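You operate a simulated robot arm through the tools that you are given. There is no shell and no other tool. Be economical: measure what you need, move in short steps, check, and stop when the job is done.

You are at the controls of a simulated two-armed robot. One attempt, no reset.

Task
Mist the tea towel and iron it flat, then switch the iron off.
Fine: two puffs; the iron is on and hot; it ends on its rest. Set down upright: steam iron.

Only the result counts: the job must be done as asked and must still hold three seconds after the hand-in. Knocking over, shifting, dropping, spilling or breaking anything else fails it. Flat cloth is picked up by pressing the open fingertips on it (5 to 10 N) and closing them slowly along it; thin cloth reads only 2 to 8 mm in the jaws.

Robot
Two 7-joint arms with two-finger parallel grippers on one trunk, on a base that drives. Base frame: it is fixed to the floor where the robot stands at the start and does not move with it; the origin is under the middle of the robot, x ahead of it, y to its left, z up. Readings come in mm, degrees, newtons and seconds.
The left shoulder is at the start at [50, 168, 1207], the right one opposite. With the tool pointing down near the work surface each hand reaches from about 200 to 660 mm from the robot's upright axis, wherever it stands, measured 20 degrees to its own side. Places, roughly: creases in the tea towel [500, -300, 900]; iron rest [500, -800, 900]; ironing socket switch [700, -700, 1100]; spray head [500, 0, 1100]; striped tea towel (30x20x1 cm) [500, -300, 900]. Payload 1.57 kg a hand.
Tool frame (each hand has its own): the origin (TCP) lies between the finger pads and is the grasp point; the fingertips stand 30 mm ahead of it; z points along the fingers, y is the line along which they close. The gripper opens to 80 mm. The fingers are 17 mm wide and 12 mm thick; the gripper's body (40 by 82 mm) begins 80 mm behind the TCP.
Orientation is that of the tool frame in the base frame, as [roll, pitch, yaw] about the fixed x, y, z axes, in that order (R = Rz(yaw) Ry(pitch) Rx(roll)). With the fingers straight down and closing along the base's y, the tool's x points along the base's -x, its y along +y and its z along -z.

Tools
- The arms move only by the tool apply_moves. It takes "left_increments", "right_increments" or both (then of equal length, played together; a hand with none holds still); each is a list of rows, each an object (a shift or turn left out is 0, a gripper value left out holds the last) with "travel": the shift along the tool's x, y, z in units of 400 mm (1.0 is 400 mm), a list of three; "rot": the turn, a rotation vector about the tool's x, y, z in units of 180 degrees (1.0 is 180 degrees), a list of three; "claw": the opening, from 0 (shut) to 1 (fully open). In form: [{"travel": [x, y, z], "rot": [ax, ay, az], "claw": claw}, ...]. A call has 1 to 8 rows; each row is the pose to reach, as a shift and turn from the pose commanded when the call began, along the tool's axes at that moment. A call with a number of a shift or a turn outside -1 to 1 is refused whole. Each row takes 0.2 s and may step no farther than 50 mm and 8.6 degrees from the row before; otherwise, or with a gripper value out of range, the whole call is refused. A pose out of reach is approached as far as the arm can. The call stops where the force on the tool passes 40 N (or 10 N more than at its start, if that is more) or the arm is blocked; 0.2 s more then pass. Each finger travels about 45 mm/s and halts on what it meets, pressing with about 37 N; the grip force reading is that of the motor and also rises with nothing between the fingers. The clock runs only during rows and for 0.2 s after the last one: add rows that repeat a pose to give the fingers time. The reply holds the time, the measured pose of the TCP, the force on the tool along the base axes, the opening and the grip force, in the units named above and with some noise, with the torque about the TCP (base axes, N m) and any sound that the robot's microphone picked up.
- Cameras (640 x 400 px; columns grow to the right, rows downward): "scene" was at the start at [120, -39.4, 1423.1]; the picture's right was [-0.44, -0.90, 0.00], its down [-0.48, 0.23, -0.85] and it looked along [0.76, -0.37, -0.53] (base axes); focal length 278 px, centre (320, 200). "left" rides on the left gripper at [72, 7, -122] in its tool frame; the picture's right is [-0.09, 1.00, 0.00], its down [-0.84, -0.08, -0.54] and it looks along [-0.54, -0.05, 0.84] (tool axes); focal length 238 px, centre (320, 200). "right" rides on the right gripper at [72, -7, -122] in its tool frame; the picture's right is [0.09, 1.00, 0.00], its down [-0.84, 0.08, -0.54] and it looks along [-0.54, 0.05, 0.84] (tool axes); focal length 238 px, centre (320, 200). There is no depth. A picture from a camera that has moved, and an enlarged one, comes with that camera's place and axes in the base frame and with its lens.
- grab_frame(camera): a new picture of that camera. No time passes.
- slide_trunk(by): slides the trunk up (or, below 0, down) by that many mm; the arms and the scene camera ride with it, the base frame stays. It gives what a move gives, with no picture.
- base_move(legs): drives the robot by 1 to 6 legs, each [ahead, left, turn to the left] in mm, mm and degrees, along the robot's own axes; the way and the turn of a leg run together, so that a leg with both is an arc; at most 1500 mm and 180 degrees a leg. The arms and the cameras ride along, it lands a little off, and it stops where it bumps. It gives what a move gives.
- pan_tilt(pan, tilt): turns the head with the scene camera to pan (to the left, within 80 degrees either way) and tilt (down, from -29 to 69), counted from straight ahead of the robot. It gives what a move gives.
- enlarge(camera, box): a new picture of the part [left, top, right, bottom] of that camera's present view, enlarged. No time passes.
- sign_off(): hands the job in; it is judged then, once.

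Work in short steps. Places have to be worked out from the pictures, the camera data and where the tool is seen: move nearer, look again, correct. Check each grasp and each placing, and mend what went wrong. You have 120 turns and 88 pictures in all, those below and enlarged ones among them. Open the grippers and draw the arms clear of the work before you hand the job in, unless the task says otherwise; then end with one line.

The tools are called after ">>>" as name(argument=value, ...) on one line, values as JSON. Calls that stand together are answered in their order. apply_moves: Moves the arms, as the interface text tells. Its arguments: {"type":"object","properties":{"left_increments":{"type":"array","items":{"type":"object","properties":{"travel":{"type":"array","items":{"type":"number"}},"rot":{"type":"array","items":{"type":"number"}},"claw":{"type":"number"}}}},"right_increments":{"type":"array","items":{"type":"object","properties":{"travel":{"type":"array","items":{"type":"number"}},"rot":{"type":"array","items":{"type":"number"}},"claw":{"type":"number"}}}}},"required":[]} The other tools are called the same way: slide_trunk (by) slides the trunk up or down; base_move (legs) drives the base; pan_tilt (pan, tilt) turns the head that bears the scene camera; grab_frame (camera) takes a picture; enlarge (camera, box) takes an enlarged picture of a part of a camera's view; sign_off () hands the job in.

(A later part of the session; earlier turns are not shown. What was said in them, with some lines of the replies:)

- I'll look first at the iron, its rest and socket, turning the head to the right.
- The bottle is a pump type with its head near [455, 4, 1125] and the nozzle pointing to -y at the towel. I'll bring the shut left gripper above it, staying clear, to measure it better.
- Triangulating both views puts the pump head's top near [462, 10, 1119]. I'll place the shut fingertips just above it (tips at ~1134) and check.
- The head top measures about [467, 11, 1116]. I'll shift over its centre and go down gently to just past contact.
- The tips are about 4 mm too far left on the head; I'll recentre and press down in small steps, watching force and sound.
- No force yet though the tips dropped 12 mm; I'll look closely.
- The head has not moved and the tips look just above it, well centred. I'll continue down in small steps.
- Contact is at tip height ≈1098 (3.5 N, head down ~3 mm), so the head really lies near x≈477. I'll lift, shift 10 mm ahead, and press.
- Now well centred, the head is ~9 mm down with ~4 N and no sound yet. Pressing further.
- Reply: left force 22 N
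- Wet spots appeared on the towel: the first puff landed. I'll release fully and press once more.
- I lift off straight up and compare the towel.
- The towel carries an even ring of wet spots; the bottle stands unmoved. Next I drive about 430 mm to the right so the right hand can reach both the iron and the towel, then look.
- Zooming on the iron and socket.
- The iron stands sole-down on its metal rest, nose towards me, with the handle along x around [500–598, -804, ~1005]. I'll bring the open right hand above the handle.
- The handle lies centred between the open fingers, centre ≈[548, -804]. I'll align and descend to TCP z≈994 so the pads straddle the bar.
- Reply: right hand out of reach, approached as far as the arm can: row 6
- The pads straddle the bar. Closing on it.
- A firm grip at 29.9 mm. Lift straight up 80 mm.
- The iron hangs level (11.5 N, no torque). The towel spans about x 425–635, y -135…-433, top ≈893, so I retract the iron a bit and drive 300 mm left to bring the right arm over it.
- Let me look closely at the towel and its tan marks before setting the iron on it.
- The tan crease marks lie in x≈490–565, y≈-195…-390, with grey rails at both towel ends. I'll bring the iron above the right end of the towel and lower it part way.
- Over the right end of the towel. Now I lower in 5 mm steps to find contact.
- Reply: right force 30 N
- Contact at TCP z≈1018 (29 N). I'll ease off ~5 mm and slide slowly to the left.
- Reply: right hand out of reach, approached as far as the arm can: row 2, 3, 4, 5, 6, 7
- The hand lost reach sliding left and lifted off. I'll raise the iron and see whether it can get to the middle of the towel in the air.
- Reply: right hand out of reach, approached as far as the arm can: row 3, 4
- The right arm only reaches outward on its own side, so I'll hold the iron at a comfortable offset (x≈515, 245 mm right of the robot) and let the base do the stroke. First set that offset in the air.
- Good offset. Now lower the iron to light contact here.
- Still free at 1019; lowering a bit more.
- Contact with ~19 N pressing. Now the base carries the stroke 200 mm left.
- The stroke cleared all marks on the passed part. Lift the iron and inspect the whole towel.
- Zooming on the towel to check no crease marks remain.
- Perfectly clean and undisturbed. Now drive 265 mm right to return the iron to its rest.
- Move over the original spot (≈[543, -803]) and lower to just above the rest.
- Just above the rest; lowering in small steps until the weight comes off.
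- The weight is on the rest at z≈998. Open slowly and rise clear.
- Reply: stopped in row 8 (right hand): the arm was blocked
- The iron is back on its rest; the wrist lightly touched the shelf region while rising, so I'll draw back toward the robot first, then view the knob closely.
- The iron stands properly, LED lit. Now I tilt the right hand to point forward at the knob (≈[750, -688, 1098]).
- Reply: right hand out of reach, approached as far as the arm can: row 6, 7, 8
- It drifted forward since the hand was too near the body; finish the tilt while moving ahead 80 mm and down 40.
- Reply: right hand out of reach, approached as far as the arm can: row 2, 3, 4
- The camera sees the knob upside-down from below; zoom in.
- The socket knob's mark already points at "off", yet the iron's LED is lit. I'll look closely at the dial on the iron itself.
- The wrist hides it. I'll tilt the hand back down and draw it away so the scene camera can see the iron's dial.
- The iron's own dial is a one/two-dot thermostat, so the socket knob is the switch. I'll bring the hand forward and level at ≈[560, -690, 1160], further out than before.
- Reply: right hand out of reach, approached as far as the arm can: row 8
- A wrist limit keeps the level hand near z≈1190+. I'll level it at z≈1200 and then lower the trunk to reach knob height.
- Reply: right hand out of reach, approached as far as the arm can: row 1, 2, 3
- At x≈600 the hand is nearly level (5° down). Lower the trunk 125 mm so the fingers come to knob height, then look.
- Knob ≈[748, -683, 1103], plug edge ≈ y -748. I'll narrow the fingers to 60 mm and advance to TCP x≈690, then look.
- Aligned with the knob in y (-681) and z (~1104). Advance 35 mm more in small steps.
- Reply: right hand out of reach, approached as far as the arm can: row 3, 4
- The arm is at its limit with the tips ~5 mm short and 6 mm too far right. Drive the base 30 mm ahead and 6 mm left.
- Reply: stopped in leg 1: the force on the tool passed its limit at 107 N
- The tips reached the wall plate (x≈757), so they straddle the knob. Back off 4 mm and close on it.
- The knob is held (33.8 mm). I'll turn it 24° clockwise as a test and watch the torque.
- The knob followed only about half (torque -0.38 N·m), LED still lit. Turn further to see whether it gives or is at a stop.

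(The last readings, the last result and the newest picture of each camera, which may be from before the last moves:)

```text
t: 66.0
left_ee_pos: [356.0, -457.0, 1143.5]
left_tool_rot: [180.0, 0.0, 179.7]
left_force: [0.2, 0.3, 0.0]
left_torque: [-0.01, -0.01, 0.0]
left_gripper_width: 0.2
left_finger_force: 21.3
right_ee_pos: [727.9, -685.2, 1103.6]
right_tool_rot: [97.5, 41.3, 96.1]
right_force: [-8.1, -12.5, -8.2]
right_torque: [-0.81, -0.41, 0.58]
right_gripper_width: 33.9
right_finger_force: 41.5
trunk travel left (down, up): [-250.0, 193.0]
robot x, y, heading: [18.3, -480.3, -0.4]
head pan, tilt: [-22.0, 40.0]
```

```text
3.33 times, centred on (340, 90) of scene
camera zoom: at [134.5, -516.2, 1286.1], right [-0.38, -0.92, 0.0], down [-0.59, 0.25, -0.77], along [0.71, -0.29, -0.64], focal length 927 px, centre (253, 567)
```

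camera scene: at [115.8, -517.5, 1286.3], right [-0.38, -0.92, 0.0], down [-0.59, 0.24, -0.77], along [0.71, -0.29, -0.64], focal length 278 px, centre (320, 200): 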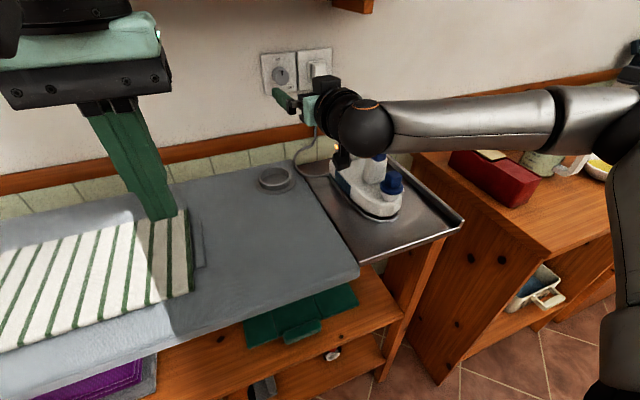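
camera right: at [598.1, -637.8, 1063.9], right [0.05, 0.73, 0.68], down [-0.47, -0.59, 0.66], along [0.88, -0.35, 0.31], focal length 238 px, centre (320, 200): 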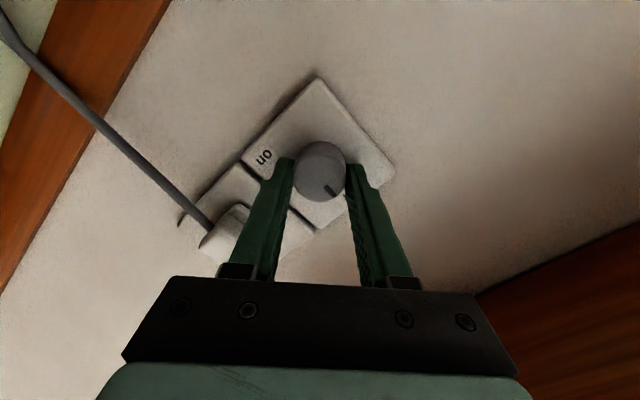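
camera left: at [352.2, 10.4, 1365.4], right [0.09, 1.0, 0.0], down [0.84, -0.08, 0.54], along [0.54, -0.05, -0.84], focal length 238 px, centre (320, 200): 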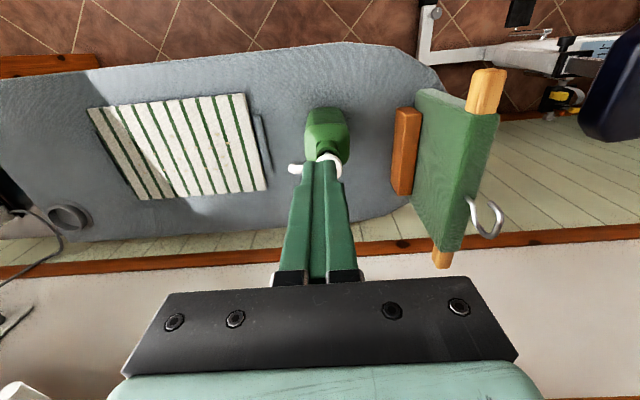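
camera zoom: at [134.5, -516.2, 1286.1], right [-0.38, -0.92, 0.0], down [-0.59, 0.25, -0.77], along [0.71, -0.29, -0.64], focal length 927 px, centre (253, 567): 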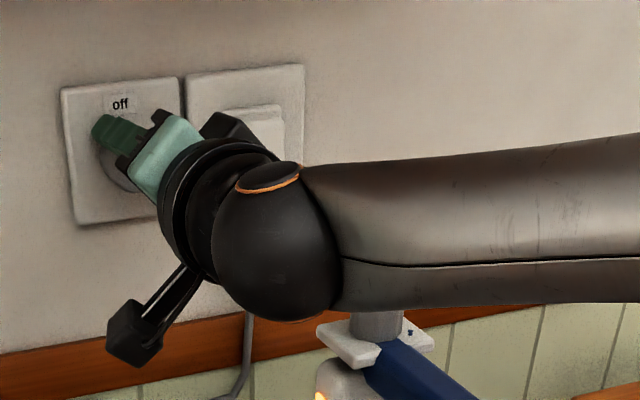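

The mark still points at "off" relative to the plate — it resists clockwise and the fingers slipped. I'll turn counter-clockwise with the grip and see whether it follows.

>>> apply_moves(right_increments=[{"rot": [0, 0, -0.045]}, {"rot": [0, 0, -0.09]}, {"rot": [0, 0, -0.135]}, {"rot": [0, 0, -0.18]}, {"rot": [0, 0, -0.225]}, {"rot": [0, 0, -0.27]}])

>>> enlarge(camera="right", box=[240, 90, 400, 240])

>>> grab_frame(camera="scene")

```text
t: 67.4
left_ee_pos: [355.8, -456.3, 1144.3]
left_tool_rot: [180.0, -0.1, 179.7]
left_force: [0.3, 0.6, 0.5]
left_torque: [0.0, -0.03, -0.01]
left_gripper_width: 0.0
left_finger_force: 22.0
right_ee_pos: [726.7, -682.9, 1105.3]
right_tool_rot: [-177.4, 84.5, -176.1]
right_force: [-7.2, -8.8, -8.2]
right_torque: [-0.05, 0.9, -1.28]
right_gripper_width: 33.2
right_finger_force: 41.2
trunk travel left (down, up): [-250.0, 193.0]
robot x, y, heading: [20.1, -479.9, -0.6]
head pan, tilt: [-22.0, 40.0]
```

```text
2.67 times, centred on (320, 165) of right
camera zoom: at [597.5, -692.7, 1045.4], right [-0.03, 0.99, -0.1], down [-0.46, 0.07, 0.88], along [0.89, 0.07, 0.46], focal length 636 px, centre (320, 293)
```

zoom: 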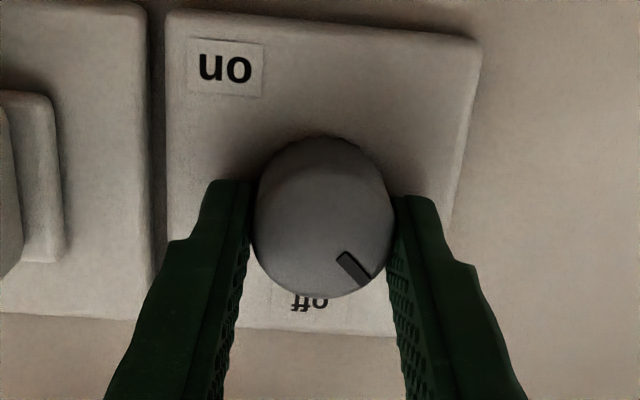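

```text
20 pictures are left
camera scene: at [134.8, -515.6, 1286.1], right [-0.38, -0.92, 0.0], down [-0.59, 0.25, -0.77], along [0.71, -0.29, -0.64], focal length 278 px, centre (320, 200)
```

scene: 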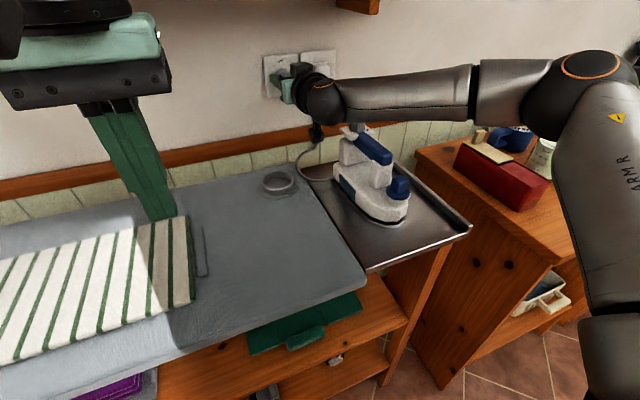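

The knob follows counter-clockwise (now ~45° left of "off"). Check the iron's lamp.

>>> enlarge(camera="scene", box=[315, 110, 415, 210])

```text
4.00 times, centred on (365, 160) of scene
camera zoom: at [134.8, -515.6, 1286.1], right [-0.38, -0.92, 0.0], down [-0.59, 0.25, -0.77], along [0.71, -0.29, -0.64], focal length 1112 px, centre (140, 360)
```

zoom: 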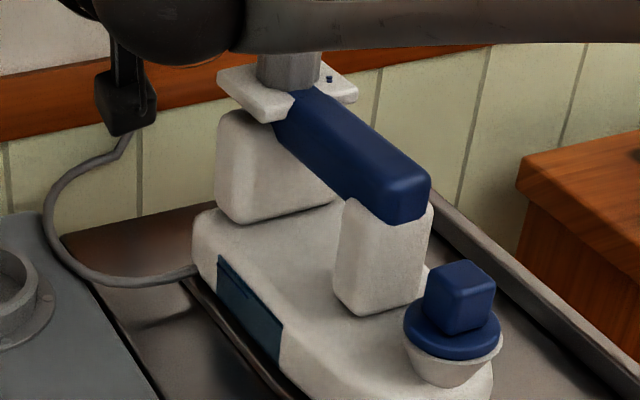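

The lamp has gone dark: turning counter-clockwise switched the iron off. I'll turn a little further to be firmly past the threshold, then recheck.

>>> apply_moves(right_increments=[{"rot": [0, 0, -0.045]}, {"rot": [0, 0, -0.09]}, {"rot": [0, 0, -0.135]}])

>>> enlarge(camera="right", box=[240, 90, 400, 240])

>>> enlarge(camera="scene", box=[255, 40, 415, 220])

```text
t: 68.2
left_ee_pos: [355.9, -457.1, 1142.8]
left_tool_rot: [-180.0, -0.1, 179.8]
left_force: [-1.2, 0.1, 0.2]
left_torque: [0.0, 0.01, 0.02]
left_gripper_width: 0.1
left_finger_force: 21.5
right_ee_pos: [726.7, -681.7, 1104.8]
right_tool_rot: [-103.1, 64.8, -100.4]
right_force: [-7.4, -4.4, -10.6]
right_torque: [-0.01, 0.52, -1.55]
right_gripper_width: 33.9
right_finger_force: 42.1
trunk travel left (down, up): [-250.0, 193.0]
robot x, y, heading: [18.4, -482.4, -0.4]
head pan, tilt: [-22.0, 40.0]
```

```text
2.67 times, centred on (320, 165) of right
camera zoom: at [599.4, -720.7, 1054.7], right [-0.07, 0.87, -0.5], down [-0.48, 0.41, 0.78], along [0.87, 0.29, 0.39], focal length 636 px, centre (320, 293)
```

zoom: 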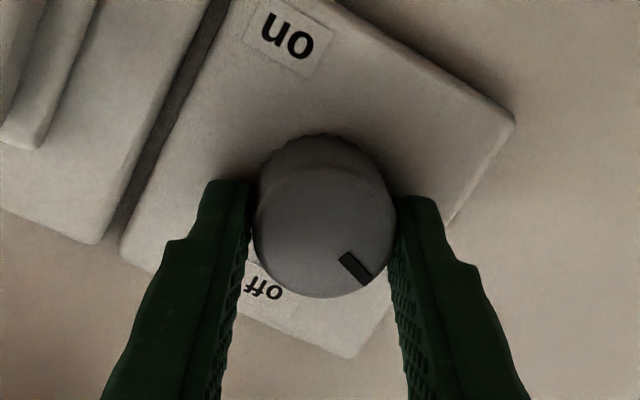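

```text
2.22 times, centred on (335, 130) of scene
camera zoom: at [134.9, -515.0, 1286.1], right [-0.38, -0.92, 0.0], down [-0.59, 0.25, -0.77], along [0.71, -0.29, -0.64], focal length 618 px, centre (287, 356)
```

zoom: 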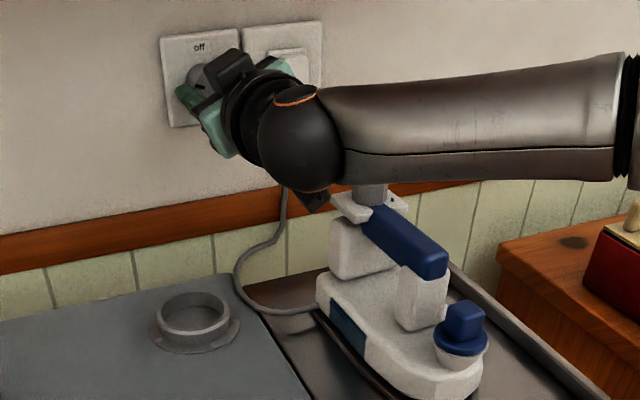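

Lamp dark, knob ~70° past its start with no return torque. Release and draw straight back, then check it holds.

>>> apply_moves(right_increments=[{"claw": 0.55}, {"claw": 0.7}, {"claw": 0.7}, {"travel": [0, 0, -0.06], "claw": 0.7}, {"travel": [0, 0, -0.14], "claw": 0.7}, {"travel": [0, 0, -0.22], "claw": 0.7}, {"travel": [0, 0, -0.3], "claw": 0.7}])

>>> grab_frame(camera="scene")

>>> enlarge(camera="right", box=[220, 60, 400, 200])

```text
t: 69.8
left_ee_pos: [356.9, -456.1, 1142.9]
left_tool_rot: [180.0, 0.0, 179.7]
left_force: [-0.4, 0.2, -0.1]
left_torque: [0.01, 0.02, -0.02]
left_gripper_width: 0.0
left_finger_force: 21.9
right_ee_pos: [606.7, -683.6, 1118.6]
right_tool_rot: [-103.0, 65.1, -100.4]
right_force: [-0.3, 0.3, -0.1]
right_torque: [0.01, -0.01, 0.04]
right_gripper_width: 56.2
right_finger_force: 0.1
trunk travel left (down, up): [-250.0, 193.0]
robot x, y, heading: [17.8, -483.3, -0.5]
head pan, tilt: [-22.0, 40.0]
```

```text
16 pictures are left
camera scene: at [134.3, -514.2, 1286.3], right [-0.38, -0.92, 0.0], down [-0.59, 0.25, -0.77], along [0.71, -0.29, -0.64], focal length 278 px, centre (320, 200)
```

scene: 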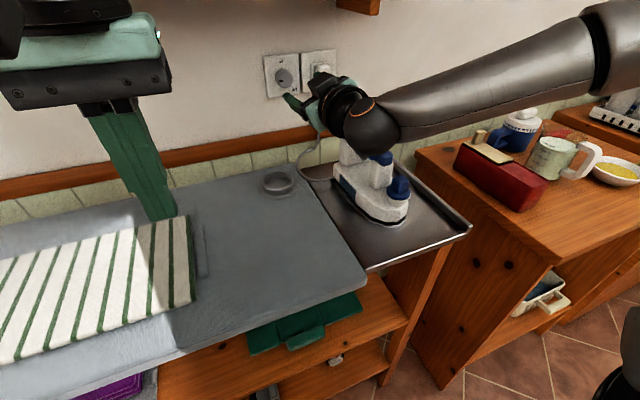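

```text
2.86 times, centred on (310, 130) of right
camera zoom: at [479.3, -723.0, 1068.1], right [-0.07, 0.87, -0.49], down [-0.48, 0.41, 0.78], along [0.87, 0.29, 0.39], focal length 681 px, centre (349, 400)
```

zoom: 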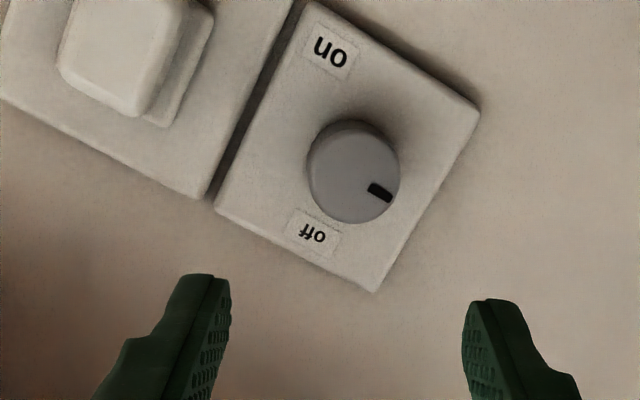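

Released, the knob stays turned ~85° from its start. I'll back the robot 130 mm away so the arms clear the work, then verify lamp and scene.

>>> base_move(legs=[[-130, 0, 0]])

>>> slide_trunk(by=100)

>>> grab_frame(camera="scene")

>>> enlarge(camera="scene", box=[240, 60, 440, 260])

```text
t: 71.1
left_ee_pos: [224.7, -454.6, 1143.5]
left_tool_rot: [-180.0, 0.0, 179.6]
left_force: [-0.1, 0.6, -0.1]
left_torque: [0.01, -0.01, -0.01]
left_gripper_width: 0.3
left_finger_force: 21.3
right_ee_pos: [475.2, -684.2, 1119.2]
right_tool_rot: [-102.8, 64.9, -100.4]
right_force: [0.7, 0.5, -0.6]
right_torque: [0.0, 0.0, -0.02]
right_gripper_width: 56.2
right_finger_force: 0.1
trunk travel left (down, up): [-250.0, 193.0]
robot x, y, heading: [-115.2, -478.3, -0.5]
head pan, tilt: [-22.0, 40.0]
```

```text
t: 72.4
left_ee_pos: [225.0, -454.0, 1242.4]
left_tool_rot: [180.0, -0.1, 179.6]
left_force: [-0.3, 0.5, -0.1]
left_torque: [0.01, 0.0, -0.03]
left_gripper_width: 0.0
left_finger_force: 21.5
right_ee_pos: [475.2, -684.4, 1217.3]
right_tool_rot: [-103.0, 64.9, -100.5]
right_force: [0.4, 0.2, 0.4]
right_torque: [0.02, -0.04, -0.01]
right_gripper_width: 56.2
right_finger_force: 0.0
trunk travel left (down, up): [-350.0, 93.0]
robot x, y, heading: [-116.3, -480.0, -0.8]
head pan, tilt: [-22.0, 40.0]
```

```text
14 pictures are left
camera scene: at [3.2, -513.3, 1386.2], right [-0.38, -0.92, 0.0], down [-0.59, 0.25, -0.77], along [0.71, -0.29, -0.64], focal length 278 px, centre (320, 200)
```

scene: 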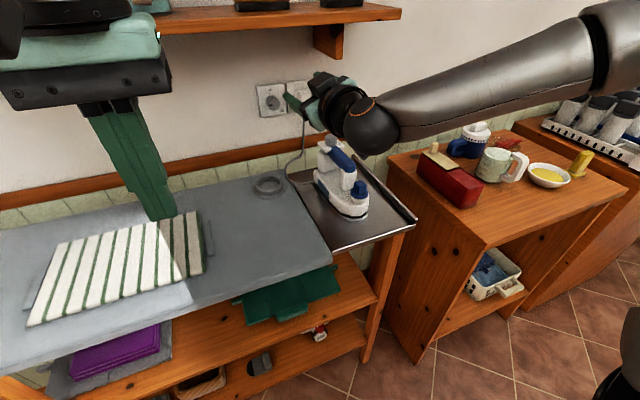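

```text
2.00 times, centred on (340, 160) of scene
camera zoom: at [3.2, -513.3, 1386.2], right [-0.38, -0.92, 0.0], down [-0.59, 0.25, -0.77], along [0.71, -0.29, -0.64], focal length 556 px, centre (280, 280)
```

zoom: 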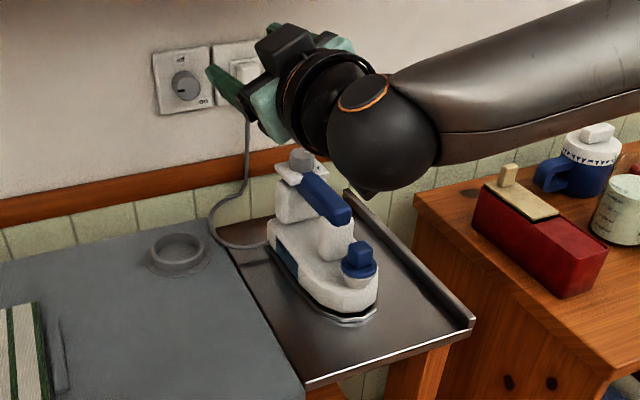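

The lamp is dark and the iron sits on its rest. I'll open both grippers and take a last look at the bottle and shelf.

>>> apply_moves(left_increments=[{"claw": 0.5}, {"claw": 1}, {"claw": 1}, {"claw": 1}], right_increments=[{"claw": 0.8}, {"claw": 1}, {"claw": 1}, {"claw": 1}])

>>> pan_tilt(pan=12, tilt=28)

>>> grab_frame(camera="scene")

```text
t: 73.4
left_ee_pos: [225.2, -455.3, 1243.1]
left_tool_rot: [-180.0, -0.2, 179.6]
left_force: [0.1, 0.7, 0.8]
left_torque: [-0.01, 0.01, 0.03]
left_gripper_width: 80.2
left_finger_force: 0.0
right_ee_pos: [475.3, -684.4, 1219.2]
right_tool_rot: [-102.9, 64.8, -100.4]
right_force: [-0.2, -0.3, 0.9]
right_torque: [0.0, 0.04, 0.02]
right_gripper_width: 80.0
right_finger_force: 0.0
trunk travel left (down, up): [-350.0, 93.0]
robot x, y, heading: [-115.4, -483.4, -0.4]
head pan, tilt: [-22.0, 40.0]
```

```text
t: 74.4
left_ee_pos: [224.2, -455.3, 1242.9]
left_tool_rot: [-180.0, -0.1, 179.6]
left_force: [-0.6, -0.2, -0.3]
left_torque: [-0.02, -0.03, -0.01]
left_gripper_width: 80.1
left_finger_force: 0.0
right_ee_pos: [475.8, -684.2, 1218.4]
right_tool_rot: [-102.9, 64.9, -100.4]
right_force: [0.0, -0.1, -0.2]
right_torque: [-0.01, -0.01, 0.0]
right_gripper_width: 79.9
right_finger_force: 0.0
trunk travel left (down, up): [-350.0, 93.0]
robot x, y, heading: [-118.4, -481.4, -0.4]
head pan, tilt: [12.0, 28.0]
```

```text
12 pictures are left
camera scene: at [13.9, -462.6, 1404.7], right [0.2, -0.98, 0.0], down [-0.46, -0.09, -0.88], along [0.87, 0.17, -0.47], focal length 278 px, centre (320, 200)
```

scene: 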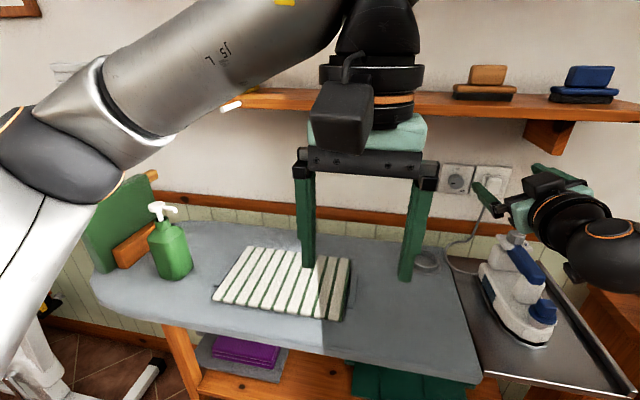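

The bottle, shelf items and towel look undisturbed, the iron is on its rest with its lamp out, and both hands are open and clear. Handing in.

>>> sign_off()

```text
The job is handed in.
```

The tea towel got two puffs and is ironed flat, and the iron is upright on its rest and switched off. I judged it off by its lamp: the socket knob's mark already pointed at "off" while the lamp was lit, and the lamp went out when I turned the knob counter-clockwise, so the mark no longer lines up with "off".
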